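You operate a simulated robot arm through the tools that you are given. There is no shell and no other tool. Be economical: measure what you need, move in short steps, check, and stop when the job is done.

Carry out the task below with a simulated two-armed robot. There is one attempt and no reset: what you move stays moved.

Task
Put one of the steel rings from the top of the blue shelf stand on the top of the stack on the turntable. Put one of the felt pads from the top of the blue shelf stand on top of the orange hose coil. Put the yellow wheel on the top of the stack on the turntable away on the top shelf of the low rack. Press the white zero button three times. Put the 20 A fuse carton from the end of the bench by the small grey shelf on the top of the grey sheet rack and the 15 A fuse carton on the bench top. Stack the 6 mm bolt carton from the end of the bench by the small grey shelf on top of the 10 mm bolt carton. Put the green buckle from the end of the bench by the small grey shelf on the top of the grey sheet rack. Close the blue drawer. Put the chalk carton from the bench end of the desk on the bench top. Turn the range knob to 20 cm. Fetch the blue barrel sensor and stand it on the top shelf of the low rack. The order is free. Set down upright: fuse carton, chalk carton, blue barrel sensor.

It is judged by the outcome, as a careful person would: the job done as asked, and still so three seconds after it is handed in. It fails if anything else is knocked over, pushed out of place, dropped, spilled or broken. Flat cloth is picked up by pressing the open fingertips on it (5 to 10 N) and closing them slowly along it; thin cloth reads only 2 to 8 mm in the jaws.

Robot
Two 7-joint arms with four-finger grippers on one trunk, on a base that drives. Base frame: it is fixed to the floor where the robot stands at the start and does not move with it; the origin is under the middle of the robot, x ahead of it, y to its left, z up; the surface under the hand at the start is at about z = 520. Lengths are in mm, angles in rad, forces in N, time in s.
The left shoulder is at the start at [40, 181, 1179], the right one opposite. With the tool pointing down near the work surface each hand reaches from about 100 to 720 mm from the robot's upright axis, wherever it stands, measured 20 degrees to its own side. Places, roughly: bench top [-2800, 5700, 900]; blue barrel sensor (4x4x7 cm) [-4000, 5400, 900]; blue drawer [-2400, 5300, 700]; bolt carton [-1500, 5750, 1000]; buckle [-2000, 5750, 1000]; chalk carton [-4000, 5750, 1000]; felt pad (9x6x4 cm) [400, 0, 900]; fuse carton [-1500, 5750, 1000]; orange hose coil (10x10x9 cm) [900, 1000, 200]; range knob [-4000, 5500, 900]; steel ring (6x6x3 cm) [700, 0, 900]; top of the grey sheet rack (22x54 cm) [760, 5280, 820]; top of the stack on the turntable [-100, 3900, 800]; top shelf of the low rack [-5300, 4700, 1000]; white zero button [-600, 5800, 800]; yellow wheel (6x6x4 cm) [0, 3900, 800]. Payload 3.67 kg a hand.
The TCP of each hand is the grasp point between the finger pads, 28 mm short of the fingertips. In the tool frame z runs along the fingers and y along their closing line. The gripper opens to 112 mm. The gripper's body begins 73 mm behind the TCP.
Orientation is told as [roll, pitch, yaw] about the base's x, y, z axes, in that order, counted from this pose: with the fingers straight down and closing along the base's y, the tool's x points along the base's -x, its y along +y and its z along -z.

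Tools
- The arms move only by the tool play_rows. It takes "left_commands", "right_commands" or both (then of equal length, played together; a hand with none holds still); each is a list of rows, each a list of 7 numbers: the shift along the base's x, y, z in mm, then the turn, a rotation vector about the base's x, y, z in rad, then the gripper command, from -1 (shut) to 1 (fully open), values between in proportion. In form: [[x, y, z, wx, wy, wz, claw], ...]. A call has 1 to 12 rows; each row is the pose to reach, as a shift and turn from the pose commanded when the call began. A row lasts 0.2 s, in which the tool goes at most 50 mm and 0.15 rad; a call with a longer step from one row to the next is refused whole, and so is a gripper value outside its range. Where a pose cannot be reached the arm comes as near as it can. A force on the tool above 40 N (or 10 N above the force at the start of the call, whichever is more), or a blocked arm, ends the call early, and 0.2 s more pass. The fingers move at their own pace and stop on an object; they squeeze with about 33 N. The grip force told is the motor's: it shows also when the fingers shut on nothing. Time passes only in rows, and 0.2 s behind the last, so rows that repeat a pose let the fingers close. It gives the time, the measured TCP pose, the force on the tool (base axes), the opening and the grip force at its end, in the units of the frame above (readings bear some noise), with the torque about the TCP (base axes, N m) and any sound that the robot's microphone picked up.
- Cameras (640 x 400 px; columns grow to the right, rows downward): "scene" is now at [103.9, 2.4, 1391.1]; the picture's right is [0.12, -0.99, 0.00], its down [-0.73, -0.09, -0.67] and it looks along [0.67, 0.08, -0.74] (base axes); focal length 271 px, centre (320, 200). "left" rides on the left gripper at [60, 18, -104] in its tool frame; the picture's right is [-0.29, 0.96, 0.00], its down [-0.80, -0.24, -0.55] and it looks along [-0.53, -0.16, 0.83] (tool axes); focal length 234 px, centre (320, 200). "right" rides on the right gripper at [60, -18, -104] in its tool frame; the picture's right is [0.29, 0.96, 0.00], its down [-0.80, 0.24, -0.55] and it looks along [-0.53, 0.16, 0.83] (tool axes); focal length 234 px, centre (320, 200). There is no depth. A picture from a camera that has moved, and an enlarged one, comes with that camera's place and axes in the base frame and with its lens. The place of the scene camera against the robot may be out by one fixed shift of up to 12 mm in any direction.
- get_image(camera): a new picture of that camera. No time passes.
- move_column(by): slides the trunk up (or, below 0, down) by that many mm; the arms and the scene camera ride with it, the base frame stays. It gives what a move gives, with no picture.
- drive_base(legs): drives the robot by 1 to 6 legs, each [ahead, left, turn to the left] in mm, mm and rad, along the robot's own axes; the way and the turn of a leg run together, so that a leg with both is an arc; at most 1500 mm and 3.142 rad a leg. The arms and the cameras ride along, it lands a little off, and it stops where it bumps. It gives what a move gives.
- head_to(pan, tilt): turns the head with the scene camera to pan (to the left, within 1.501 rad either way) and tilt (down, from -0.506 to 1.204), counted from straight ahead of the robot. It gives what a move gives.
- zoom(camera, box): a new picture of the part [left, top, right, bottom] of that camera's present view, enlarged. No time passes.
- finish_job(): hands the job in; it is judged then, once.

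Work in short steps. Places have to be worked out from the pictures, the camera data and where the tool is seen: move nearer, look again, correct. Check each grasp and each placing, and mend what went wrong. You have 535 turns and 316 pictures in all, those below and enlarged ones among them. Open the grippers and draw the arms clear of the work before you hand the job in, unless the task says otherwise; then end with one line.

The tools are called after "Request:" by a JSON object that holds its "api" and its "payload". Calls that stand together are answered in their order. play_rows: Moves the arms, as the interface text tells. Its arguments: {"type":"object","properties":{"left_commands":{"type":"array","items":{"type":"array","items":{"type":"number"}}},"right_commands":{"type":"array","items":{"type":"array","items":{"type":"number"}}}},"required":[]} The other tools are called the same way: move_column (by) slides the trunk up or down; drive_base (legs) drives the base; head_to (pan, tilt) turns the head that bears the scene camera; get_image (camera) takes a picture; zoom (camera, box) takes an enlarged picture of a part of a camera's view; finish_job () hands the job in.

At the start:

```text
time: 0.0
left_tool_pos: [474.2, 179.0, 1095.3]
left_orientation: [0.001, -0.001, 0.001]
left_ft_force: [-0.3, 0.3, -0.6]
left_moment: [0.02, -0.01, 0.0]
left_finger_gap: 111.9
left_finger_force: 0.1
right_tool_pos: [533.6, -183.8, 1136.2]
right_orientation: [-0.001, 0.002, 0.001]
right_ft_force: [-0.4, -1.0, 0.2]
right_moment: [0.0, 0.01, -0.01]
right_finger_gap: 111.8
right_finger_force: 0.1
trunk travel left (down, up): [-300.0, 214.0]
robot x, y, heading: [1.2, 1.6, 0.001]
head pan, tilt: [0.122, 0.831]
```

scene: 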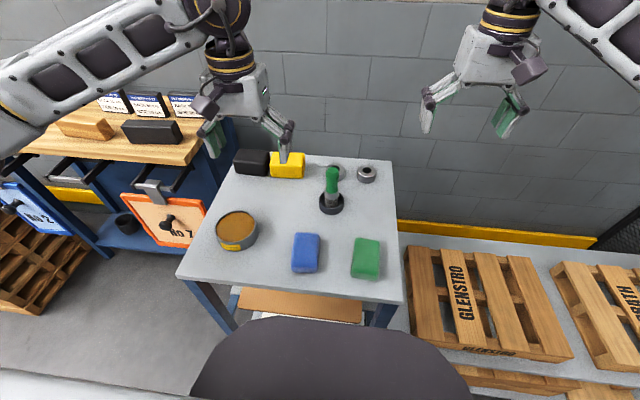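
right: 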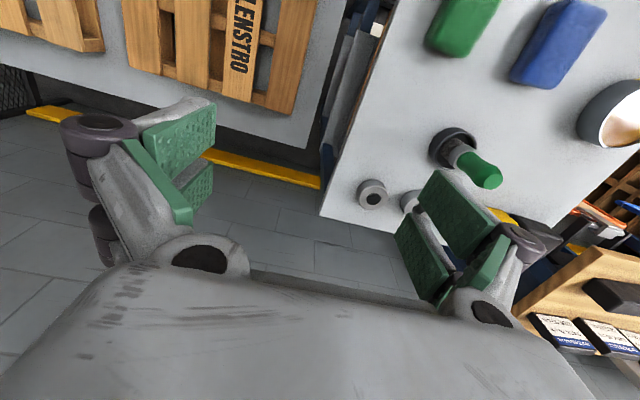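
left: 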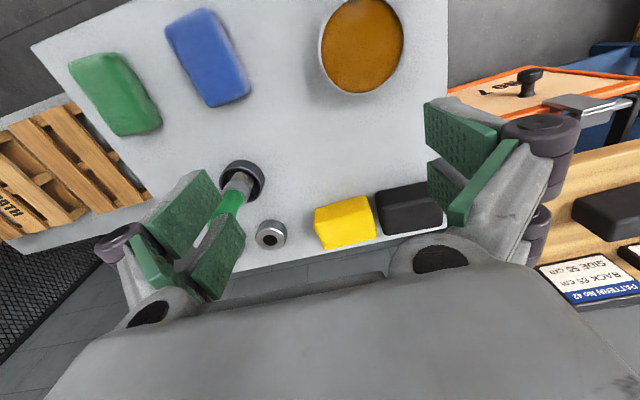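

The scene shows the shelf stand ahead with felt pads and small rings at the back. I zoom in to tell them apart.

Request:
{"api": "zoom", "payload": {"camera": "scene", "box": [170, 130, 430, 310]}}

Request:
{"api": "head_to", "payload": {"pan": 1.0, "tilt": 0.7}}

Request:
{"api": "get_image", "payload": {"camera": "scene"}}

```text
2.22 times, centred on (300, 220) of scene
camera zoom: at [103.9, 2.4, 1391.1], right [0.12, -0.99, 0.0], down [-0.73, -0.09, -0.67], along [0.67, 0.08, -0.74], focal length 603 px, centre (364, 156)
```

zoom: 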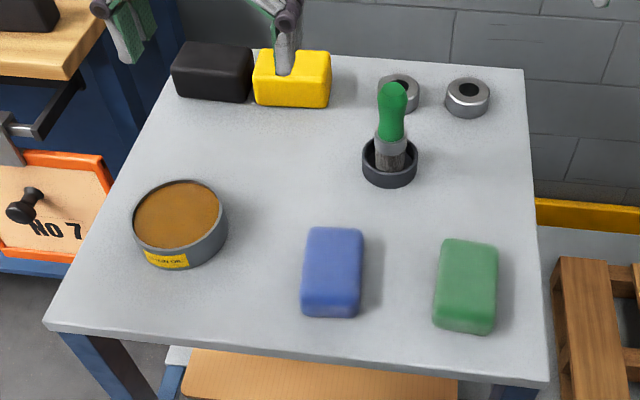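

```text
time: 1.2
left_tool_pos: [473.4, 178.8, 1094.2]
left_orientation: [0.001, 0.0, 0.002]
left_ft_force: [0.5, 1.3, -0.2]
left_moment: [0.04, 0.02, -0.04]
left_finger_gap: 111.9
left_finger_force: 0.1
right_tool_pos: [534.7, -182.7, 1136.7]
right_orientation: [0.0, 0.0, 0.0]
right_ft_force: [0.1, -0.1, -0.6]
right_moment: [0.01, 0.0, -0.02]
right_finger_gap: 112.0
right_finger_force: 0.0
trunk travel left (down, up): [-300.0, 214.0]
robot x, y, heading: [1.9, -2.6, -0.0]
head pan, tilt: [1.0, 0.7]
```

```text
311 pictures are left
camera scene: at [71.3, 64.2, 1401.8], right [0.84, -0.54, 0.0], down [-0.35, -0.54, -0.76], along [0.41, 0.64, -0.64], focal length 271 px, centre (320, 200)
```

scene: 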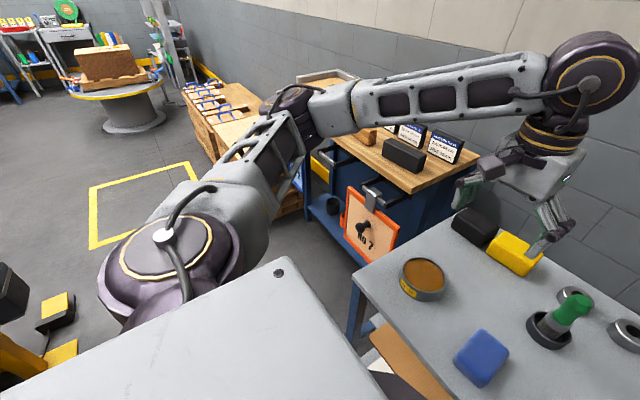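

The blue and green blocks at x≈400 are the felt pads, and the metal rings are at the back right. Next I look around the room before moving.

Request:
{"api": "head_to", "payload": {"pan": 1.0, "tilt": 0.15}}

Request:
{"api": "get_image", "payload": {"camera": "scene"}}

Request:
{"api": "head_to", "payload": {"pan": 1.5, "tilt": 0.25}}

Request:
{"api": "get_image", "payload": {"camera": "scene"}}

```text
time: 2.2
left_tool_pos: [474.2, 178.6, 1093.9]
left_orientation: [0.0, -0.001, 0.001]
left_ft_force: [0.7, 0.0, 0.8]
left_moment: [0.01, 0.02, 0.0]
left_finger_gap: 112.1
left_finger_force: 0.0
right_tool_pos: [534.9, -182.0, 1137.7]
right_orientation: [0.002, 0.0, -0.001]
right_ft_force: [0.5, 0.7, 0.7]
right_moment: [0.01, 0.02, 0.01]
right_finger_gap: 112.0
right_finger_force: 0.2
trunk travel left (down, up): [-300.0, 214.0]
robot x, y, heading: [0.9, -0.0, -0.003]
head pan, tilt: [1.0, 0.15]
```

```text
310 pictures are left
camera scene: at [75.4, 70.9, 1451.9], right [0.84, -0.54, 0.0], down [-0.08, -0.13, -0.99], along [0.53, 0.83, -0.15], focal length 271 px, centre (320, 200)
```

scene: 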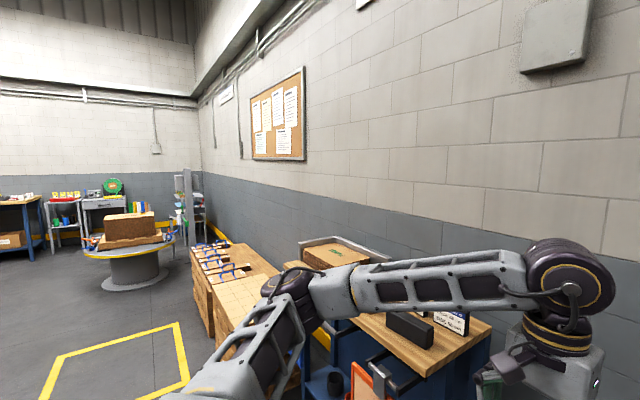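

```text
time: 3.1
left_tool_pos: [474.7, 178.4, 1094.2]
left_orientation: [0.001, -0.001, 0.003]
left_ft_force: [-0.8, 0.4, 0.1]
left_moment: [0.0, -0.03, 0.0]
left_finger_gap: 112.2
left_finger_force: 0.1
right_tool_pos: [533.6, -182.7, 1136.0]
right_orientation: [0.0, 0.001, -0.001]
right_ft_force: [-0.2, -0.9, -0.7]
right_moment: [-0.01, 0.02, 0.02]
right_finger_gap: 112.0
right_finger_force: 0.1
trunk travel left (down, up): [-300.0, 214.0]
robot x, y, heading: [2.2, -0.0, -0.003]
head pan, tilt: [1.499, 0.25]
```

```text
309 pictures are left
camera scene: at [32.1, 85.9, 1442.7], right [1.0, -0.07, 0.0], down [-0.02, -0.25, -0.97], along [0.07, 0.97, -0.25], focal length 271 px, centre (320, 200)
```

scene: 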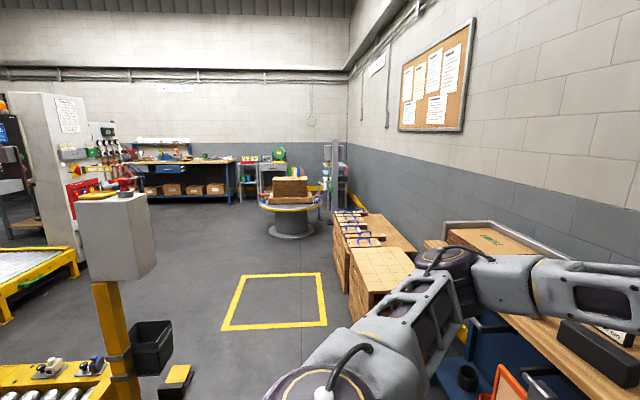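

The open floor is clear. I bring the right hand over the outer ring (about [659,-56]) with jaws turned to close along x, and the left hand over the blue pad (about [402,68]), then look.

Request:
{"api": "play_rows", "payload": {"right_commands": [[10, 10, 0, 0, 0, 0.14, 1], [20, 20, 0, 0, 0, 0.28, 1], [30, 30, 0, 0, 0, 0.42, 1], [45, 45, 0, 0, 0, 0.56, 1], [60, 60, 0, 0, 0, 0.7, 1], [75, 75, 0, 0, 0, 0.84, 1], [90, 90, 0, 0, 0, 0.98, 1], [105, 105, -20, 0, 0, 1.12, 1], [115, 115, -40, 0, 0, 1.26, 1], [120, 120, -60, 0, 0, 1.4, 1], [124, 127, -80, 0, 0, 1.5, 1], [124, 127, -100, 0, 0, 1.57, 1]], "left_commands": [[-5, -10, 0, 0, 0, 0, 1], [-10, -20, 0, 0, 0, 0, 1], [-15, -30, 0, 0, 0, 0, 1], [-20, -40, 0, 0, 0, 0, 1], [-30, -50, -10, 0, 0, 0, 1], [-40, -60, -20, 0, 0, 0, 1], [-50, -70, -30, 0, 0, 0, 1], [-60, -80, -40, 0, 0, 0, 1], [-70, -90, -50, 0, 0, 0, 1], [-72, -100, -60, 0, 0, 0, 1], [-72, -110, -70, 0, 0, 0, 1], [-72, -111, -80, 0, 0, 0, 1]]}}

Request:
{"api": "get_image", "payload": {"camera": "right"}}

Request:
{"api": "get_image", "payload": {"camera": "left"}}

```text
time: 5.7
left_tool_pos: [401.7, 67.8, 1013.3]
left_orientation: [-0.001, 0.0, -0.001]
left_ft_force: [-0.3, -0.2, -0.7]
left_moment: [0.03, 0.01, 0.01]
left_finger_gap: 111.8
left_finger_force: 0.0
right_tool_pos: [525.0, -60.6, 1045.5]
right_orientation: [-0.101, -0.103, 1.105]
right_ft_force: [-1.0, -0.4, -0.4]
right_moment: [-0.01, -0.01, -0.01]
right_finger_gap: 112.3
right_finger_force: 0.1
right hand out of reach, approached as far as the arm can: row 6, 7, 8, 9, 10, 11, 12
trunk travel left (down, up): [-300.0, 214.0]
robot x, y, heading: [2.1, -1.9, -0.002]
head pan, tilt: [1.499, 0.25]
```

```text
308 pictures are left
camera right: at [499.9, -128.4, 1143.1], right [-0.98, 0.18, -0.13], down [0.07, 0.79, 0.61], along [0.21, 0.58, -0.78], focal length 234 px, centre (320, 200)
```

right: 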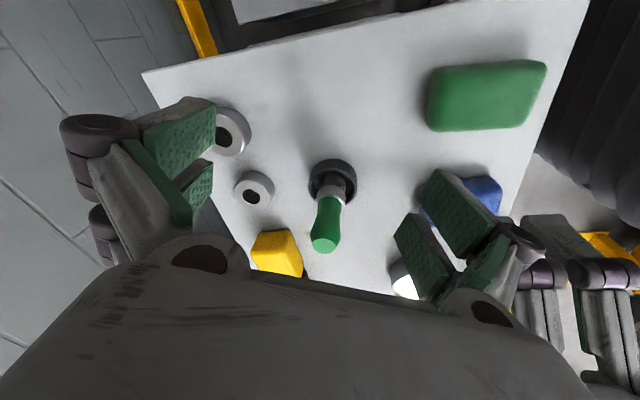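

```text
307 pictures are left
camera left: at [340.9, 85.9, 1117.1], right [0.29, 0.96, 0.0], down [0.8, -0.24, 0.55], along [0.53, -0.16, -0.83], focal length 234 px, centre (320, 200)
```

left: 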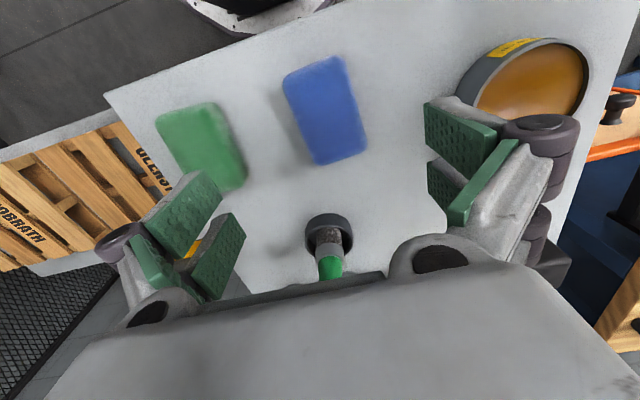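

The right arm can't reach with that turn. I back out to the start pose and see how the command reference behaves.

Request:
{"api": "play_rows", "payload": {"right_commands": [[0, -10, 20, 0, 0, -0.14, 1], [0, -20, 40, 0, 0, -0.28, 1], [-10, -30, 60, 0, 0, -0.42, 1], [-20, -40, 80, 0, 0, -0.56, 1], [-30, -50, 100, 0, 0, -0.7, 1], [-40, -60, 100, 0, 0, -0.84, 1], [-50, -70, 100, 0, 0, -0.98, 1], [-60, -80, 100, 0, 0, -1.12, 1], [-70, -90, 100, 0, 0, -1.26, 1], [-80, -100, 100, 0, 0, -1.4, 1], [-100, -110, 100, 0, 0, -1.5, 1], [-124, -127, 100, 0, 0, -1.57, 1]]}}

```text
time: 8.3
left_tool_pos: [400.1, 67.2, 1014.2]
left_orientation: [0.0, 0.0, 0.001]
left_ft_force: [0.8, 0.0, 0.4]
left_moment: [0.02, 0.0, 0.0]
left_finger_gap: 111.9
left_finger_force: 0.0
right_tool_pos: [398.0, -189.8, 1149.4]
right_orientation: [-0.101, -0.105, -0.469]
right_ft_force: [-0.1, -0.7, -0.5]
right_moment: [0.03, -0.02, 0.01]
right_finger_gap: 112.2
right_finger_force: 0.1
trunk travel left (down, up): [-300.0, 214.0]
robot x, y, heading: [4.8, 0.8, -0.003]
head pan, tilt: [1.499, 0.25]
```

The reference follows the reached pose. I level the right hand first, then go to a 45° yaw over the ring, which clears its neighbour and the brush.

Request:
{"api": "play_rows", "payload": {"right_commands": [[10, 0, 0, 0.137, 0.048, 0, 1]]}}

Request:
{"api": "play_rows", "payload": {"right_commands": [[30, 15, 0, 0, 0, -0.1, 1], [70, 30, 0, 0, 0, -0.2, 1], [110, 45, 0, 0, 0, -0.316, 1], [150, 65, 0, 0, 0, -0.316, 1], [190, 85, -20, 0, 0, -0.316, 1], [220, 105, -40, 0, 0, -0.316, 1], [240, 120, -60, 0, 0, -0.316, 1], [250, 134, -90, 0, 0, -0.316, 1], [250, 134, -110, 0, 0, -0.316, 1]]}}

Request:
{"api": "get_image", "payload": {"camera": "right"}}

```text
time: 8.7
left_tool_pos: [402.6, 66.0, 1015.1]
left_orientation: [0.002, 0.002, 0.003]
left_ft_force: [-0.8, -1.3, 0.2]
left_moment: [0.02, -0.01, -0.01]
left_finger_gap: 111.8
left_finger_force: 0.1
right_tool_pos: [410.8, -189.6, 1150.1]
right_orientation: [0.001, 0.002, -0.471]
right_ft_force: [0.5, -0.7, 0.0]
right_moment: [0.04, 0.0, 0.03]
right_finger_gap: 111.9
right_finger_force: 0.0
trunk travel left (down, up): [-300.0, 214.0]
robot x, y, heading: [0.6, -0.4, 0.003]
head pan, tilt: [1.499, 0.25]
```

```text
time: 10.7
left_tool_pos: [402.5, 66.7, 1014.6]
left_orientation: [0.002, -0.001, 0.002]
left_ft_force: [1.0, 0.3, -0.5]
left_moment: [0.03, 0.03, -0.02]
left_finger_gap: 112.2
left_finger_force: 0.0
right_tool_pos: [657.2, -55.4, 1040.6]
right_orientation: [-0.003, 0.0, -0.788]
right_ft_force: [-0.5, -0.9, 0.7]
right_moment: [-0.02, 0.01, -0.04]
right_finger_gap: 111.9
right_finger_force: 0.0
trunk travel left (down, up): [-300.0, 214.0]
robot x, y, heading: [-4.3, 1.9, -0.002]
head pan, tilt: [1.499, 0.25]
```

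```text
306 pictures are left
camera right: at [603.1, -25.3, 1143.6], right [0.48, 0.88, 0.0], down [0.73, -0.4, 0.55], along [0.49, -0.26, -0.83], focal length 234 px, centre (320, 200)
```

right: 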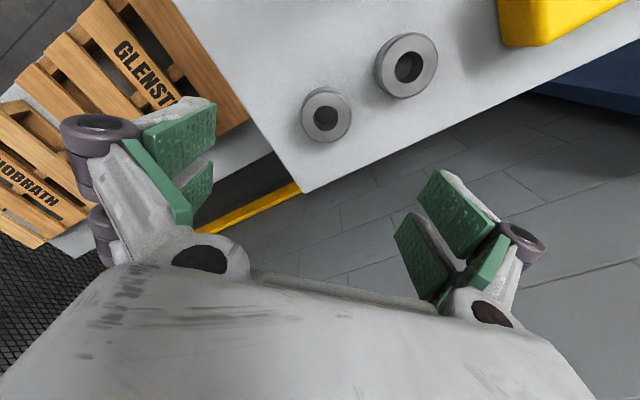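

The ring sits at about [660,-47]. I centre and descend to z≈945 and look again; the left hand centres on the pad and descends too.

Request:
{"api": "play_rows", "payload": {"right_commands": [[2, 8, -20, 0, 0, 0, 1], [2, 8, -50, 0, 0, 0, 1], [2, 8, -75, 0, 0, 0, 1], [2, 8, -95, 0, 0, 0, 1]], "left_commands": [[-5, 4, -10, 0, 0, 0, 1], [-10, 6, -25, 0, 0, 0, 1], [-14, 7, -35, 0, 0, 0, 1], [-14, 7, -50, 0, 0, 0, 1]]}}

Request:
{"api": "get_image", "payload": {"camera": "right"}}

Request:
{"api": "get_image", "payload": {"camera": "left"}}

```text
time: 11.7
left_tool_pos: [389.1, 75.1, 964.0]
left_orientation: [0.001, 0.0, 0.0]
left_ft_force: [-0.8, -0.1, -0.3]
left_moment: [-0.01, -0.02, 0.0]
left_finger_gap: 112.0
left_finger_force: 0.0
right_tool_pos: [660.5, -47.9, 946.4]
right_orientation: [-0.001, 0.001, -0.788]
right_ft_force: [-0.4, -0.2, 0.3]
right_moment: [0.02, -0.01, -0.01]
right_finger_gap: 111.7
right_finger_force: 0.1
trunk travel left (down, up): [-300.0, 214.0]
robot x, y, heading: [-1.0, -3.2, -0.002]
head pan, tilt: [1.499, 0.25]
```

```text
305 pictures are left
camera right: at [605.5, -18.4, 1049.1], right [0.47, 0.88, 0.0], down [0.73, -0.39, 0.55], along [0.49, -0.26, -0.83], focal length 234 px, centre (320, 200)
```

right: 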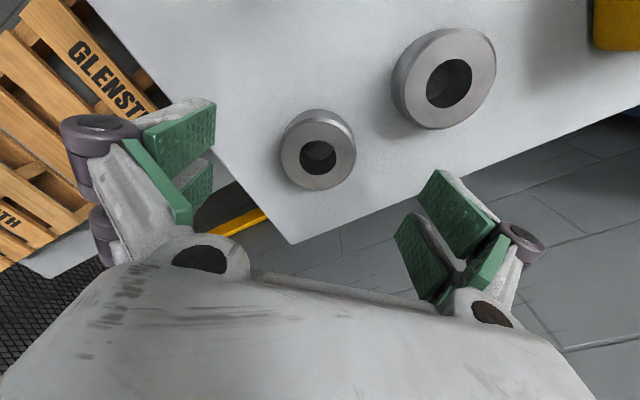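

```text
304 pictures are left
camera left: at [326.7, 93.1, 1067.7], right [0.29, 0.96, 0.0], down [0.8, -0.24, 0.55], along [0.53, -0.16, -0.83], focal length 234 px, centre (320, 200)
```

left: 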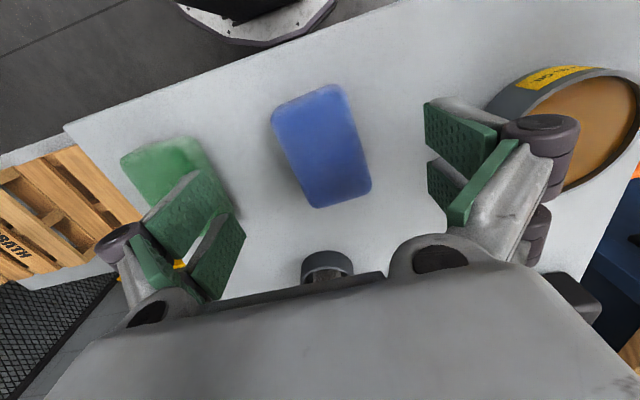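

Heights estimates differ (surface ≈870–900), so I descend both hands slowly with contact detection.

Request:
{"api": "play_rows", "payload": {"right_commands": [[-2, 0, -8, 0, 0, 0, 1], [-2, 0, -16, 0, 0, 0, 1], [-2, 0, -22, 0, 0, 0, 1], [-2, 0, -27, 0, 0, 0, 1], [-2, 0, -32, 0, 0, 0, 1]], "left_commands": [[0, 1, -10, 0, 0, 0, 1], [0, 1, -20, 0, 0, 0, 1], [0, 1, -30, 0, 0, 0, 1], [0, 1, -36, 0, 0, 0, 1], [0, 1, -42, 0, 0, 0, 1]]}}

Request:
{"api": "get_image", "payload": {"camera": "right"}}

Request:
{"api": "get_image", "payload": {"camera": "left"}}

```text
time: 12.9
left_tool_pos: [387.8, 76.0, 923.7]
left_orientation: [0.0, 0.0, 0.003]
left_ft_force: [1.0, 0.4, -0.6]
left_moment: [-0.04, -0.01, -0.01]
left_finger_gap: 112.0
left_finger_force: 0.1
right_tool_pos: [658.6, -44.9, 912.7]
right_orientation: [-0.001, -0.003, -0.788]
right_ft_force: [0.0, -0.2, 0.6]
right_moment: [-0.02, 0.01, 0.0]
right_finger_gap: 112.0
right_finger_force: 0.0
trunk travel left (down, up): [-300.0, 214.0]
robot x, y, heading: [0.7, 2.2, -0.003]
head pan, tilt: [1.499, 0.25]
```

```text
303 pictures are left
camera right: at [602.7, -16.4, 1016.8], right [0.47, 0.88, 0.0], down [0.73, -0.39, 0.55], along [0.49, -0.26, -0.83], focal length 234 px, centre (320, 200)
```

right: 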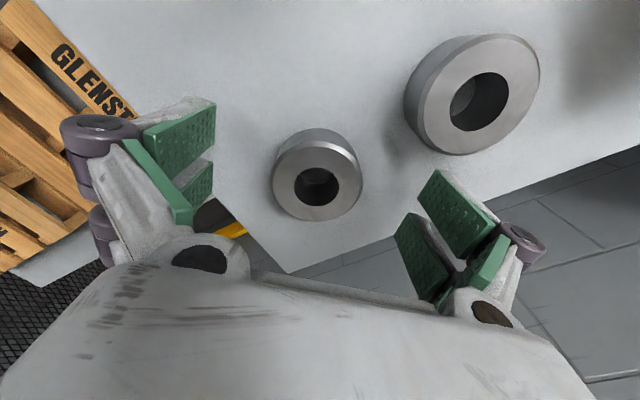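

```text
302 pictures are left
camera left: at [326.5, 94.9, 1026.3], right [0.29, 0.96, 0.0], down [0.8, -0.24, 0.55], along [0.53, -0.16, -0.83], focal length 234 px, centre (320, 200)
```

left: 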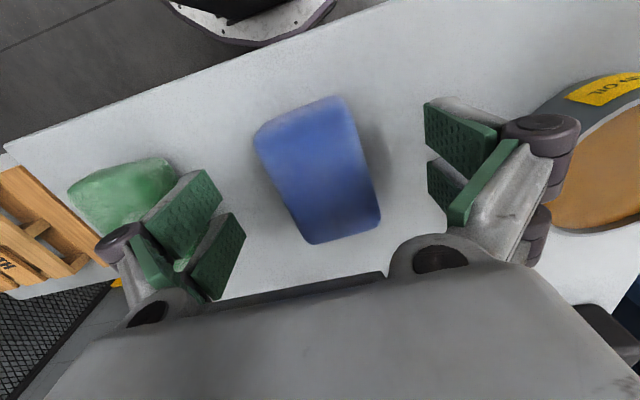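

No contact yet; both line up well. I continue down gently.

Request:
{"api": "play_rows", "payload": {"right_commands": [[0, 0, -4, 0, 0, 0, 1], [0, 0, -8, 0, 0, 0, 1], [0, 0, -12, 0, 0, 0, 1], [0, 0, -16, 0, 0, 0, 1]], "left_commands": [[0, 0, -6, 0, 0, 0, 1], [0, 0, -12, 0, 0, 0, 1], [0, 0, -18, 0, 0, 0, 1], [0, 0, -23, 0, 0, 0, 1]]}}

Request:
{"api": "get_image", "payload": {"camera": "right"}}

```text
time: 13.9
left_tool_pos: [388.3, 75.7, 899.4]
left_orientation: [0.002, 0.0, 0.002]
left_ft_force: [-0.4, 0.6, -0.1]
left_moment: [-0.02, -0.02, -0.02]
left_finger_gap: 111.7
left_finger_force: 0.0
right_tool_pos: [657.6, -45.8, 896.7]
right_orientation: [-0.002, 0.0, -0.787]
right_ft_force: [-0.2, 0.1, 0.6]
right_moment: [-0.01, 0.0, 0.0]
right_finger_gap: 112.1
right_finger_force: 0.1
trunk travel left (down, up): [-300.0, 214.0]
robot x, y, heading: [1.5, -1.0, -0.002]
head pan, tilt: [1.499, 0.25]
```

```text
301 pictures are left
camera right: at [602.8, -16.8, 1000.6], right [0.48, 0.88, 0.0], down [0.73, -0.39, 0.55], along [0.49, -0.26, -0.83], focal length 234 px, centre (320, 200)
```

right: 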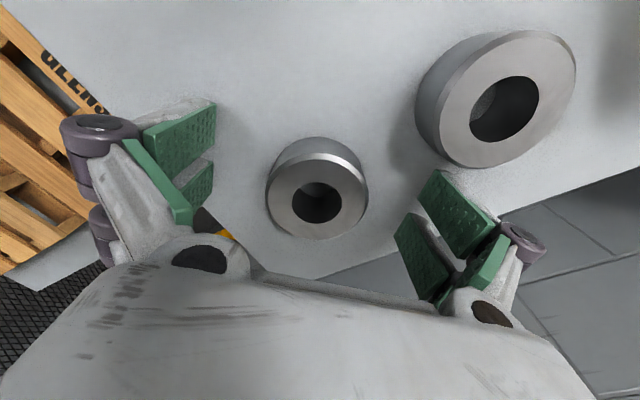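

Request:
{"api": "play_rows", "payload": {"right_commands": [[2, -2, -4, 0, 0, 0, 1], [3, -3, -8, 0, 0, 0, 1], [3, -3, -12, 0, 0, 0, 1], [3, -3, -16, 0, 0, 0, 1], [3, -3, -20, 0, 0, 0, 1]]}}

Request:
{"api": "play_rows", "payload": {"left_commands": [[0, 0, -4, 0, 0, 0, 1], [0, 0, -8, 0, 0, 0, 1], [0, 0, -12, 0, 0, 0, 1], [0, 0, -16, 0, 0, 0, 1], [0, 0, -20, 0, 0, 0, 1]]}}

Request:
{"api": "get_image", "payload": {"camera": "right"}}

```text
time: 15.0
left_tool_pos: [386.6, 76.3, 899.6]
left_orientation: [0.0, 0.001, 0.0]
left_ft_force: [0.5, 0.0, -1.0]
left_moment: [-0.02, 0.02, -0.02]
left_finger_gap: 112.1
left_finger_force: 0.1
right_tool_pos: [661.2, -48.7, 889.4]
right_orientation: [0.006, -0.002, -0.788]
right_ft_force: [-11.2, -2.9, 20.4]
right_moment: [-0.92, 1.19, -0.38]
right_finger_gap: 112.1
right_finger_force: 0.4
trunk travel left (down, up): [-300.0, 214.0]
robot x, y, heading: [-1.4, 4.6, 0.0]
head pan, tilt: [1.499, 0.25]
stopped in row 5 (right hand): the force on the tool passed its limit at 45 N (the readings are from after the stop); the commanded pose is now the measured one
```

```text
time: 16.0
left_tool_pos: [385.2, 76.8, 890.2]
left_orientation: [-0.004, -0.007, -0.002]
left_ft_force: [-9.7, 2.0, 18.4]
left_moment: [0.55, 0.41, 0.23]
left_finger_gap: 112.4
left_finger_force: 0.1
right_tool_pos: [662.1, -49.7, 890.2]
right_orientation: [0.009, -0.007, -0.786]
right_ft_force: [-3.5, 0.3, 13.2]
right_moment: [-0.43, 0.75, -0.15]
right_finger_gap: 112.3
right_finger_force: 0.2
trunk travel left (down, up): [-300.0, 214.0]
robot x, y, heading: [-0.5, 0.2, 0.002]
head pan, tilt: [1.499, 0.25]
stopped in row 5 (left hand): the force on the tool passed its limit at 48 N (the readings are from after the stop); the commanded pose is now the measured one
```

```text
300 pictures are left
camera right: at [605.3, -20.4, 992.7], right [0.48, 0.88, 0.01], down [0.73, -0.4, 0.56], along [0.5, -0.26, -0.83], focal length 234 px, centre (320, 200)
```

right: 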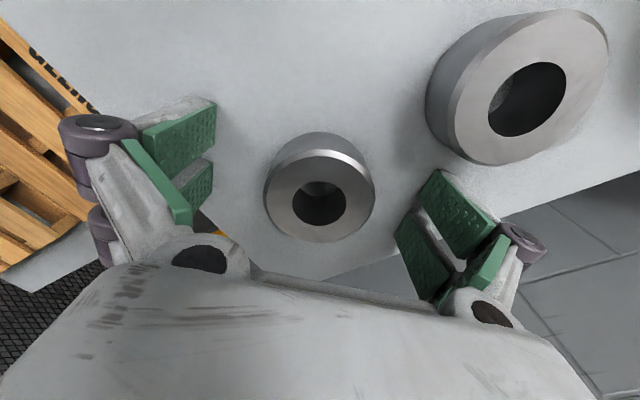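

Tabletop is at z≈862. I lift 3 mm and close both hands.

Request:
{"api": "play_rows", "payload": {"right_commands": [[0, 0, 4, 0, 0, 0, 1], [0, 0, 4, 0, 0, 0, 0.3], [0, 0, 4, 0, 0, 0, -0.3], [0, 0, 4, 0, 0, 0, -1], [0, 0, 4, 0, 0, 0, -1], [0, 0, 4, 0, 0, 0, -1]], "left_commands": [[0, 0, 4, 0, 0, 0, 1], [0, 0, 4, 0, 0, 0, 0.3], [0, 0, 4, 0, 0, 0, -0.3], [0, 0, 4, 0, 0, 0, -1], [0, 0, 4, 0, 0, 0, -1], [0, 0, 4, 0, 0, 0, -1]]}}

Request:
{"api": "play_rows", "payload": {"right_commands": [[0, 0, 15, 0, 0, 0, -1], [0, 0, 35, 0, 0, 0, -1], [0, 0, 60, 0, 0, 0, -1], [0, 0, 90, 0, 0, 0, -1]], "left_commands": [[0, 0, 15, 0, 0, 0, -1], [0, 0, 35, 0, 0, 0, -1], [0, 0, 60, 0, 0, 0, -1], [0, 0, 90, 0, 0, 0, -1]]}}

Request:
{"api": "get_image", "payload": {"camera": "right"}}

Request:
{"api": "get_image", "payload": {"camera": "left"}}

```text
time: 16.8
left_tool_pos: [388.7, 76.9, 903.0]
left_orientation: [0.001, -0.028, 0.004]
left_ft_force: [4.3, 18.1, 64.0]
left_moment: [1.46, 1.48, -0.47]
left_finger_gap: 76.8
left_finger_force: 39.0
right_tool_pos: [659.5, -55.6, 899.6]
right_orientation: [0.005, -0.013, -0.791]
right_ft_force: [-17.5, -21.6, 35.1]
right_moment: [-0.94, 2.12, 0.96]
right_finger_gap: 87.6
right_finger_force: 27.6
trunk travel left (down, up): [-300.0, 214.0]
robot x, y, heading: [3.0, -1.6, 0.002]
head pan, tilt: [1.499, 0.25]
stopped in row 3 (left hand): the force on the tool passed its limit at 44 N (the readings are from after the stop); the commanded pose is now the measured one
```

```text
time: 17.8
left_tool_pos: [391.9, 76.8, 982.7]
left_orientation: [-0.001, -0.01, 0.002]
left_ft_force: [0.2, 0.2, -0.3]
left_moment: [0.02, -0.01, 0.01]
left_finger_gap: 54.0
left_finger_force: 33.1
right_tool_pos: [664.7, -52.9, 981.8]
right_orientation: [0.004, -0.005, -0.792]
right_ft_force: [-0.7, -0.1, -0.1]
right_moment: [-0.03, -0.01, 0.04]
right_finger_gap: 0.0
right_finger_force: 33.4
trunk travel left (down, up): [-300.0, 214.0]
robot x, y, heading: [0.0, -0.0, 0.001]
head pan, tilt: [1.499, 0.25]
```

```text
299 pictures are left
camera right: at [609.6, -23.2, 1084.0], right [0.48, 0.88, 0.0], down [0.73, -0.4, 0.56], along [0.49, -0.27, -0.83], focal length 234 px, centre (320, 200)
```

right: 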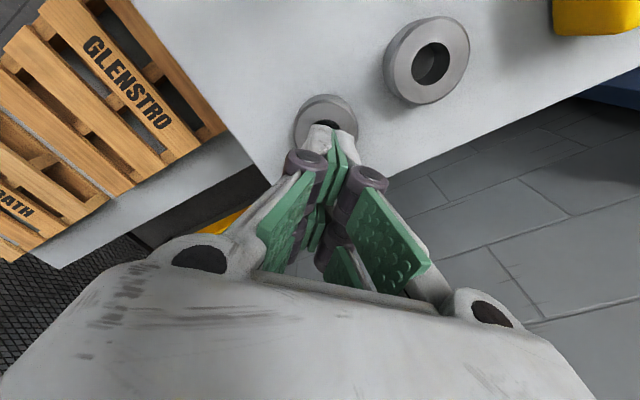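

```text
298 pictures are left
camera left: at [329.3, 95.3, 1086.7], right [0.29, 0.96, 0.0], down [0.79, -0.24, 0.56], along [0.54, -0.16, -0.83], focal length 234 px, centre (320, 200)
```

left: 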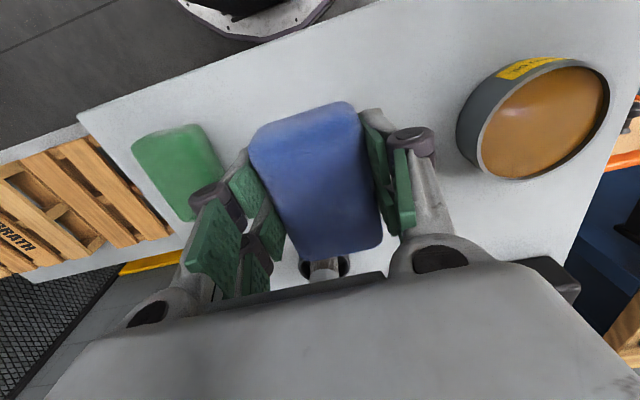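

The fingertips swing lower as they close, so the ring slipped out; the pad is held (54 mm). I reopen the right hand, descend to z≈903 and close by itself.

Request:
{"api": "play_rows", "payload": {"right_commands": [[0, 0, 0, 0, 0, 0, 0.7], [0, 2, 0, 0, 0, 0, 0.7], [-3, 4, -20, 0, 0, 0, 0.7], [-5, 6, -40, 0, 0, 0, 0.7], [-5, 6, -60, 0, 0, 0, 0.7], [-5, 6, -72, 0, 0, 0, 0.7], [-5, 6, -78, 0, 0, 0, 0.7], [-5, 6, -78, 0, 0, 0, 0.2], [-5, 6, -78, 0, 0, 0, -0.3], [-5, 6, -78, 0, 0, 0, -1], [-5, 6, -78, 0, 0, 0, -1], [-5, 6, -78, 0, 0, 0, -1]]}}

```text
time: 20.4
left_tool_pos: [391.9, 75.3, 985.5]
left_orientation: [0.0, -0.014, 0.001]
left_ft_force: [-0.4, 0.0, -0.4]
left_moment: [0.02, 0.02, -0.02]
left_finger_gap: 54.0
left_finger_force: 34.0
right_tool_pos: [658.5, -48.5, 905.9]
right_orientation: [0.006, -0.009, -0.791]
right_ft_force: [-3.6, -9.3, 24.4]
right_moment: [-0.39, 0.82, 0.22]
right_finger_gap: 50.9
right_finger_force: 33.4
trunk travel left (down, up): [-300.0, 214.0]
robot x, y, heading: [0.5, -1.0, 0.004]
head pan, tilt: [1.499, 0.25]
```

Request:
{"api": "play_rows", "payload": {"right_commands": [[0, 0, 10, 0, 0, 0, -1], [0, 0, 30, 0, 0, 0, -1], [0, 0, 60, 0, 0, 0, -1], [0, 0, 100, 0, 0, 0, -1]]}}

Request:
{"api": "get_image", "payload": {"camera": "right"}}

```text
time: 21.4
left_tool_pos: [390.8, 77.3, 984.6]
left_orientation: [-0.002, -0.013, 0.003]
left_ft_force: [0.3, -0.1, -1.0]
left_moment: [-0.02, -0.01, 0.05]
left_finger_gap: 53.7
left_finger_force: 32.3
right_tool_pos: [659.9, -45.4, 1005.3]
right_orientation: [0.002, -0.005, -0.789]
right_ft_force: [0.0, -0.3, -2.5]
right_moment: [0.0, 0.01, -0.01]
right_finger_gap: 51.0
right_finger_force: 33.1
trunk travel left (down, up): [-300.0, 214.0]
robot x, y, heading: [0.5, -0.9, -0.004]
head pan, tilt: [1.499, 0.25]
```

```text
297 pictures are left
camera right: at [603.8, -16.3, 1108.1], right [0.48, 0.88, 0.0], down [0.73, -0.4, 0.56], along [0.49, -0.27, -0.83], focal length 234 px, centre (320, 200)
```

right: 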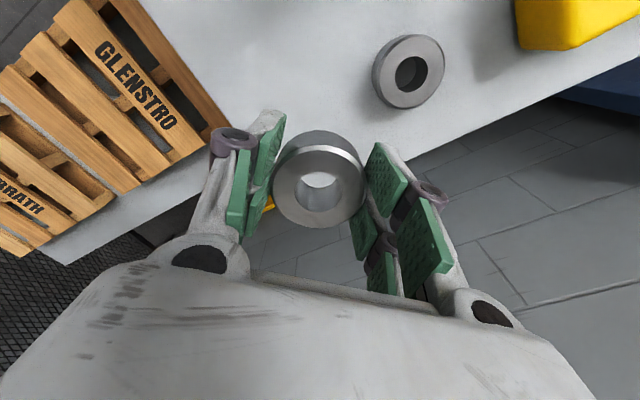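

Both objects are held. I lift and tuck both arms before driving.

Request:
{"api": "play_rows", "payload": {"right_commands": [[-15, -5, 30, 0, 0, 0, -1], [-40, -15, 60, 0, 0, 0, -1], [-75, -30, 90, 0, 0, 0, -1], [-110, -50, 110, 0, 0, 0, -1], [-150, -75, 120, 0, 0, 0, -1], [-190, -100, 120, 0, 0, 0, -1], [-220, -130, 120, 0, 0, 0, -1], [-250, -150, 120, 0, 0, 0, -1]], "left_commands": [[0, 0, 20, 0, 0, 0, -1], [0, 10, 40, 0, 0, 0, -1], [0, 20, 65, 0, 0, 0, -1], [0, 30, 90, 0, 0, 0, -1], [0, 40, 110, 0, 0, 0, -1], [0, 55, 125, 0, 0, 0, -1], [0, 70, 130, 0, 0, 0, -1], [0, 85, 130, 0, 0, 0, -1]]}}

Request:
{"api": "head_to", "payload": {"pan": 0.8, "tilt": 0.9}}

Request:
{"api": "get_image", "payload": {"camera": "scene"}}

```text
time: 23.1
left_tool_pos: [389.6, 160.5, 1115.2]
left_orientation: [0.0, -0.011, -0.001]
left_ft_force: [-0.4, 0.2, 0.3]
left_moment: [0.03, -0.04, 0.02]
left_finger_gap: 53.8
left_finger_force: 32.6
right_tool_pos: [410.3, -195.3, 1123.5]
right_orientation: [0.005, -0.007, -0.79]
right_ft_force: [-0.1, 0.0, -2.5]
right_moment: [-0.01, 0.01, 0.01]
right_finger_gap: 50.8
right_finger_force: 33.4
trunk travel left (down, up): [-300.0, 214.0]
robot x, y, heading: [-3.4, -1.8, -0.001]
head pan, tilt: [1.499, 0.25]
```

```text
time: 24.2
left_tool_pos: [390.9, 160.6, 1115.6]
left_orientation: [-0.001, -0.011, 0.001]
left_ft_force: [0.6, 0.2, -0.4]
left_moment: [0.01, 0.01, 0.0]
left_finger_gap: 53.6
left_finger_force: 32.6
right_tool_pos: [411.3, -195.5, 1123.6]
right_orientation: [0.004, -0.005, -0.79]
right_ft_force: [1.5, 0.6, -3.0]
right_moment: [-0.01, 0.06, -0.01]
right_finger_gap: 50.7
right_finger_force: 32.9
trunk travel left (down, up): [-300.0, 214.0]
robot x, y, heading: [5.2, 0.8, -0.003]
head pan, tilt: [0.799, 0.901]
```

```text
296 pictures are left
camera scene: at [78.0, 47.0, 1385.8], right [0.72, -0.7, 0.0], down [-0.55, -0.56, -0.62], along [0.43, 0.45, -0.78], focal length 271 px, centre (320, 200)
```

scene: 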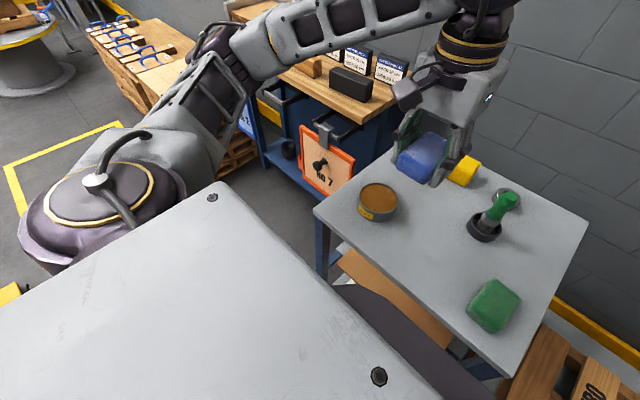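

The floor to the left is clear. I back off slightly and slide left.

Request:
{"api": "drive_base", "payload": {"legs": [[-120, 0, 0], [0, 800, 0]]}}

Request:
{"api": "head_to", "payload": {"pan": 0.0, "tilt": 0.7}}

Request:
{"api": "get_image", "payload": {"camera": "scene"}}

```text
time: 29.5
left_tool_pos: [283.6, 957.8, 1115.5]
left_orientation: [-0.002, -0.011, -0.018]
left_ft_force: [0.7, 0.3, 0.3]
left_moment: [-0.03, -0.01, -0.01]
left_finger_gap: 53.8
left_finger_force: 32.8
right_tool_pos: [297.3, 601.1, 1123.8]
right_orientation: [0.003, -0.006, -0.808]
right_ft_force: [0.0, 0.7, -2.7]
right_moment: [-0.02, 0.01, 0.0]
right_finger_gap: 51.0
right_finger_force: 32.9
trunk travel left (down, up): [-300.0, 214.0]
robot x, y, heading: [-108.8, 806.0, -0.022]
head pan, tilt: [0.799, 0.901]
```

```text
time: 30.6
left_tool_pos: [284.7, 958.1, 1115.2]
left_orientation: [-0.001, -0.011, -0.018]
left_ft_force: [0.2, -0.1, -0.4]
left_moment: [0.02, 0.02, 0.01]
left_finger_gap: 53.9
left_finger_force: 32.9
right_tool_pos: [297.8, 601.7, 1124.6]
right_orientation: [0.003, -0.007, -0.808]
right_ft_force: [-0.2, -0.6, -1.7]
right_moment: [0.01, 0.0, 0.02]
right_finger_gap: 50.6
right_finger_force: 33.2
trunk travel left (down, up): [-300.0, 214.0]
robot x, y, heading: [-110.8, 801.7, -0.019]
head pan, tilt: [0.0, 0.7]
```

```text
295 pictures are left
camera scene: at [0.1, 794.9, 1401.8], right [-0.02, -1.0, 0.0], down [-0.64, 0.01, -0.76], along [0.76, -0.01, -0.64], focal length 271 px, centre (320, 200)
```

scene: 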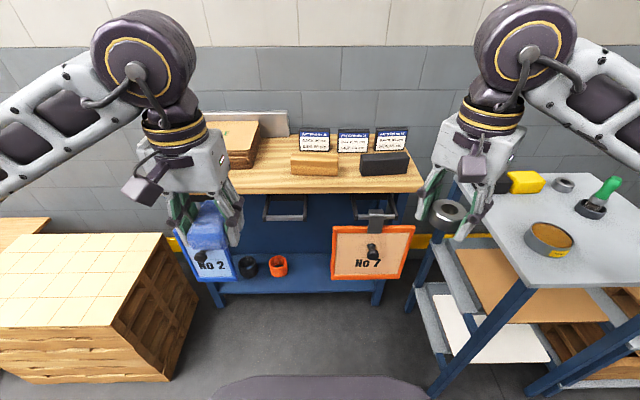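

The orange coil is on the lower shelf of the blue cabinet, next to a black one. I zoom in on it.

Request:
{"api": "zoom", "payload": {"camera": "scene", "box": [160, 110, 440, 310]}}

Request:
{"api": "move_column", "payload": {"by": -300}}

Request:
{"api": "head_to", "payload": {"pan": 0.0, "tilt": 0.6}}

Request:
{"api": "get_image", "payload": {"camera": "scene"}}

```text
2.00 times, centred on (300, 210) of scene
camera zoom: at [0.1, 794.9, 1401.8], right [-0.02, -1.0, 0.0], down [-0.64, 0.01, -0.76], along [0.76, -0.01, -0.64], focal length 543 px, centre (360, 180)
```

zoom: 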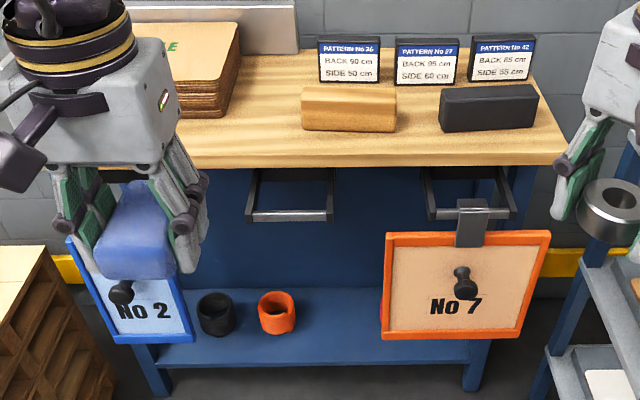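

```text
time: 33.6
left_tool_pos: [284.8, 957.8, 817.7]
left_orientation: [0.0, -0.011, -0.018]
left_ft_force: [0.3, 0.1, -0.3]
left_moment: [0.01, -0.03, 0.0]
left_finger_gap: 53.6
left_finger_force: 33.6
right_tool_pos: [297.4, 601.0, 825.1]
right_orientation: [0.004, -0.004, -0.809]
right_ft_force: [-0.3, -1.4, -2.9]
right_moment: [-0.02, 0.03, 0.02]
right_finger_gap: 50.7
right_finger_force: 33.4
trunk travel left (down, up): [0.0, 514.0]
robot x, y, heading: [-113.1, 804.6, -0.018]
head pan, tilt: [0.0, 0.7]
```

```text
time: 34.3
left_tool_pos: [283.6, 957.8, 816.5]
left_orientation: [-0.001, -0.01, -0.019]
left_ft_force: [0.3, 0.3, 0.1]
left_moment: [0.04, 0.0, 0.01]
left_finger_gap: 54.1
left_finger_force: 33.4
right_tool_pos: [297.7, 600.4, 825.3]
right_orientation: [0.003, -0.004, -0.808]
right_ft_force: [-0.6, -0.6, -2.2]
right_moment: [0.02, -0.03, -0.02]
right_finger_gap: 50.7
right_finger_force: 33.4
trunk travel left (down, up): [0.0, 514.0]
robot x, y, heading: [-109.0, 804.7, -0.023]
head pan, tilt: [0.0, 0.6]
```

```text
293 pictures are left
camera scene: at [3.4, 794.6, 1111.7], right [-0.02, -1.0, 0.0], down [-0.57, 0.01, -0.82], along [0.82, -0.02, -0.57], focal length 271 px, centre (320, 200)
```

scene: 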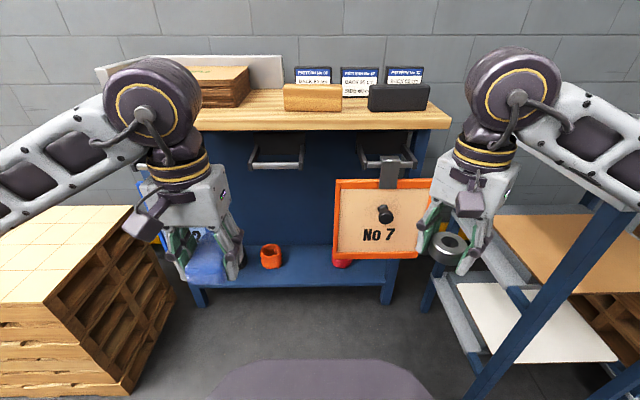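

The coil stands on a shelf at z≈175 (top ≈265), at about x 850, y 990, under the benchtop. I tuck the right arm high and lower the left hand in front of the cabinet, to drive in later.

Request:
{"api": "play_rows", "payload": {"left_commands": [[10, 5, -45, 0, 0, 0, -1], [20, 10, -90, 0, 0, 0, -1], [30, 15, -135, 0, 0, 0, -1], [45, 20, -180, 0, 0, 0, -1], [60, 20, -225, 0, 0, 0, -1], [75, 20, -270, 0, 0, 0, -1], [90, 20, -315, 0, 0, 0, -1], [105, 20, -360, 0, 0, 0, -1], [120, 20, -400, 0, 0, 0, -1], [135, 20, -430, 0, 0, 0, -1], [150, 20, -460, 0, 0, 0, -1], [166, 20, -470, 0, 0, 0, -1]], "right_commands": [[-5, 0, 40, 0, 0, 0, -1], [-10, -5, 80, 0, 0, 0, -1], [-15, -10, 120, 0, 0, 0, -1], [-25, -20, 160, 0, 0, 0, -1], [-35, -30, 200, 0, 0, 0, -1], [-50, -40, 240, 0, 0, 0, -1], [-60, -50, 250, 0, 0, 0, -1], [-70, -50, 250, 0, 0, 0, -1], [-70, -50, 250, 0, 0, 0, -1], [-70, -50, 250, 0, 0, 0, -1], [-70, -50, 250, 0, 0, 0, -1], [-70, -50, 250, 0, 0, 0, -1]]}}

Request:
{"api": "head_to", "payload": {"pan": 0.25, "tilt": 0.7}}

Request:
{"api": "get_image", "payload": {"camera": "scene"}}

Request:
{"api": "get_image", "payload": {"camera": "left"}}

```text
time: 36.9
left_tool_pos: [450.9, 977.2, 344.2]
left_orientation: [-0.001, -0.012, -0.017]
left_ft_force: [-0.5, 0.1, 0.4]
left_moment: [-0.04, -0.02, -0.01]
left_finger_gap: 53.6
left_finger_force: 33.1
right_tool_pos: [226.9, 550.7, 1076.1]
right_orientation: [0.004, -0.005, -0.808]
right_ft_force: [-0.2, 0.0, -2.7]
right_moment: [0.01, 0.02, 0.0]
right_finger_gap: 50.6
right_finger_force: 32.9
trunk travel left (down, up): [0.0, 514.0]
robot x, y, heading: [-110.4, 806.7, -0.023]
head pan, tilt: [0.0, 0.6]
```

```text
time: 37.7
left_tool_pos: [450.1, 977.6, 346.6]
left_orientation: [-0.001, -0.01, -0.016]
left_ft_force: [-0.4, 0.0, -0.5]
left_moment: [-0.02, -0.02, -0.02]
left_finger_gap: 53.8
left_finger_force: 32.7
right_tool_pos: [225.9, 549.7, 1074.9]
right_orientation: [0.004, -0.005, -0.808]
right_ft_force: [0.0, -0.4, -2.1]
right_moment: [0.0, 0.02, 0.03]
right_finger_gap: 50.9
right_finger_force: 33.2
trunk travel left (down, up): [0.0, 514.0]
robot x, y, heading: [-108.6, 804.2, -0.016]
head pan, tilt: [0.25, 0.7]
```

```text
292 pictures are left
camera scene: at [-2.3, 815.6, 1103.2], right [0.23, -0.97, 0.0], down [-0.63, -0.15, -0.76], along [0.74, 0.17, -0.64], focal length 271 px, centre (320, 200)
```

scene: 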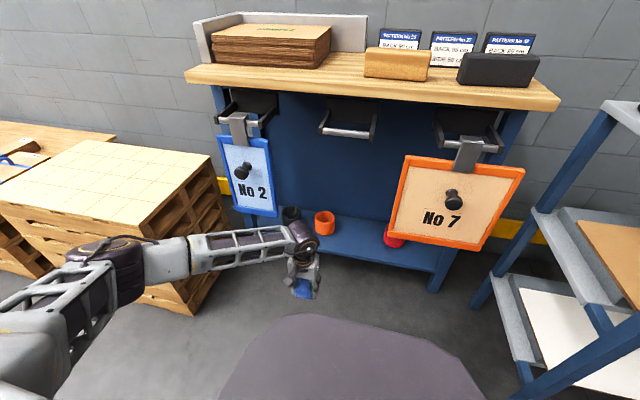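

```text
291 pictures are left
camera left: at [387.4, 997.6, 448.5], right [0.3, 0.95, 0.0], down [0.79, -0.25, 0.56], along [0.54, -0.17, -0.83], focal length 234 px, centre (320, 200)
```

left: 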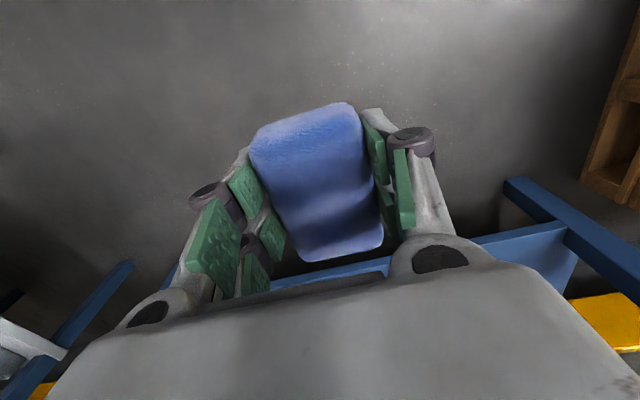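

With the hand vertical, the forearm would strike the hanging boards, so a low approach with the hand near-horizontal is better. I will set the pad on the free front strip of this bench and regrip it from the front. First I raise the left hand.

Request:
{"api": "play_rows", "payload": {"left_commands": [[0, 0, 48, 0, 0, 0, -1], [0, 0, 96, 0, 0, 0, -1], [0, 0, 144, 0, 0, 0, -1], [0, 0, 192, 0, 0, 0, -1], [0, 0, 240, 0, 0, 0, -1], [0, 0, 288, 0, 0, 0, -1], [0, 0, 336, 0, 0, 0, -1], [0, 0, 384, 0, 0, 0, -1], [0, 0, 432, 0, 0, 0, -1], [0, 0, 480, 0, 0, 0, -1], [0, 0, 528, 0, 0, 0, -1], [0, 0, 576, 0, 0, 0, -1]]}}

Request:
{"api": "play_rows", "payload": {"left_commands": [[0, 0, 40, 0, 0, 0, -1], [0, 0, 80, 0, 0, 0, -1], [0, 0, 110, 0, 0, 0, -1]]}}

Request:
{"api": "drive_base", "payload": {"legs": [[230, 0, 0.02]]}}

Request:
{"api": "head_to", "payload": {"pan": 0.0, "tilt": 0.5}}

Request:
{"api": "get_image", "payload": {"camera": "scene"}}

Request:
{"api": "get_image", "payload": {"camera": "left"}}

```text
time: 40.3
left_tool_pos: [447.3, 975.6, 923.9]
left_orientation: [0.0, -0.01, -0.018]
left_ft_force: [-0.9, -0.5, 0.3]
left_moment: [0.01, -0.01, 0.04]
left_finger_gap: 53.9
left_finger_force: 32.8
right_tool_pos: [225.3, 550.0, 1075.4]
right_orientation: [0.004, -0.006, -0.809]
right_ft_force: [-0.7, 0.6, -3.0]
right_moment: [0.02, -0.01, 0.0]
right_finger_gap: 50.7
right_finger_force: 32.6
trunk travel left (down, up): [0.0, 514.0]
robot x, y, heading: [-110.4, 802.7, -0.016]
head pan, tilt: [0.25, 0.7]
```

```text
time: 41.1
left_tool_pos: [447.4, 976.1, 1033.2]
left_orientation: [0.0, -0.009, -0.018]
left_ft_force: [-0.8, 0.5, -0.6]
left_moment: [0.01, 0.0, 0.04]
left_finger_gap: 53.9
left_finger_force: 32.8
right_tool_pos: [225.2, 550.0, 1076.6]
right_orientation: [0.005, -0.006, -0.808]
right_ft_force: [0.2, -0.2, -1.8]
right_moment: [0.01, 0.0, -0.02]
right_finger_gap: 51.0
right_finger_force: 32.4
trunk travel left (down, up): [0.0, 514.0]
robot x, y, heading: [-110.2, 801.4, -0.019]
head pan, tilt: [0.25, 0.7]
```

```text
time: 42.8
left_tool_pos: [676.6, 990.1, 1032.7]
left_orientation: [-0.001, -0.008, 0.01]
left_ft_force: [0.7, 1.0, 0.3]
left_moment: [-0.01, 0.04, 0.01]
left_finger_gap: 53.8
left_finger_force: 33.0
right_tool_pos: [465.5, 556.7, 1074.7]
right_orientation: [0.001, -0.005, -0.783]
right_ft_force: [-0.1, 0.4, -3.1]
right_moment: [0.02, 0.03, 0.0]
right_finger_gap: 50.8
right_finger_force: 33.0
trunk travel left (down, up): [0.0, 514.0]
robot x, y, heading: [123.0, 803.2, 0.005]
head pan, tilt: [0.25, 0.7]
```

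```text
time: 43.6
left_tool_pos: [674.0, 989.7, 1032.5]
left_orientation: [0.0, -0.01, 0.008]
left_ft_force: [0.6, -1.1, -0.6]
left_moment: [0.01, 0.0, 0.03]
left_finger_gap: 54.1
left_finger_force: 33.3
right_tool_pos: [464.9, 557.6, 1075.3]
right_orientation: [0.005, -0.005, -0.783]
right_ft_force: [0.7, 0.0, -2.6]
right_moment: [-0.04, 0.01, -0.02]
right_finger_gap: 50.9
right_finger_force: 32.8
trunk travel left (down, up): [0.0, 514.0]
robot x, y, heading: [121.5, 805.3, 0.008]
head pan, tilt: [0.0, 0.499]
```

```text
290 pictures are left
camera scene: at [237.9, 796.0, 1120.8], right [0.01, -1.0, 0.0], down [-0.48, 0.0, -0.88], along [0.88, 0.01, -0.48], focal length 271 px, centre (320, 200)
```

scene: 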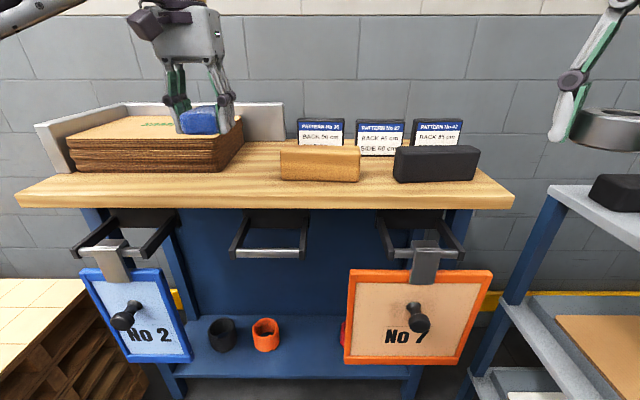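

```text
289 pictures are left
camera left: at [613.0, 1008.8, 1135.0], right [0.28, 0.96, 0.0], down [0.79, -0.23, 0.56], along [0.54, -0.16, -0.83], focal length 234 px, centre (320, 200)
```

left: 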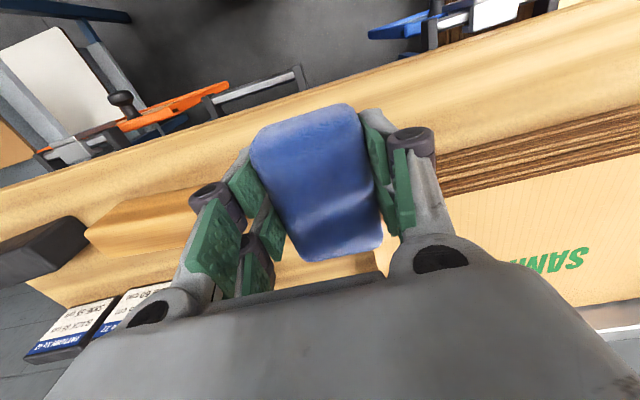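

The bench front edge is at x≈650 and the strip ahead of the left hand is free. I set the pad down at about x 705, y 985, going slowly at the end.

Request:
{"api": "play_rows", "payload": {"left_commands": [[15, -2, -30, 0, 0, 0, -1], [31, -4, -60, 0, 0, 0, -1], [31, -4, -85, 0, 0, 0, -1], [31, -4, -100, 0, 0, 0, -1], [31, -4, -107, 0, 0, 0, -1], [31, -4, -112, 0, 0, 0, -1], [31, -4, -117, 0, 0, 0, -1], [31, -4, -122, 0, 0, 0, -1], [31, -4, -127, 0, 0, 0, -1], [31, -4, -132, 0, 0, 0, -1], [31, -4, -137, 0, 0, 0, -1], [31, -4, -142, 0, 0, 0, -1]]}}

Request:
{"api": "get_image", "payload": {"camera": "left"}}

```text
time: 45.0
left_tool_pos: [706.5, 986.4, 926.5]
left_orientation: [-0.007, -0.021, 0.006]
left_ft_force: [-2.3, -2.4, 8.4]
left_moment: [-0.05, 0.27, -0.01]
left_finger_gap: 53.3
left_finger_force: 33.4
right_tool_pos: [464.8, 557.7, 1074.9]
right_orientation: [0.002, -0.006, -0.782]
right_ft_force: [-0.2, -0.7, -1.8]
right_moment: [-0.02, 0.01, -0.01]
right_finger_gap: 50.6
right_finger_force: 32.8
trunk travel left (down, up): [0.0, 514.0]
robot x, y, heading: [119.4, 808.6, 0.007]
head pan, tilt: [0.0, 0.499]
stopped in row 7 (left hand): the force on the tool passed its limit at 46 N (the readings are from after the stop); the commanded pose is now the measured one
```

```text
288 pictures are left
camera left: at [643.6, 1005.5, 1028.5], right [0.28, 0.96, 0.0], down [0.79, -0.23, 0.57], along [0.55, -0.16, -0.82], focal length 234 px, centre (320, 200)
```

left: 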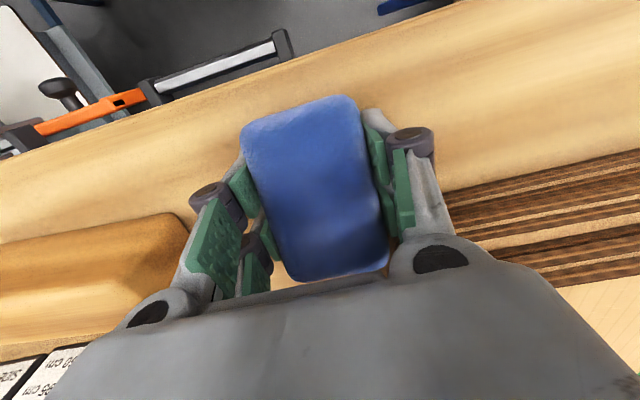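

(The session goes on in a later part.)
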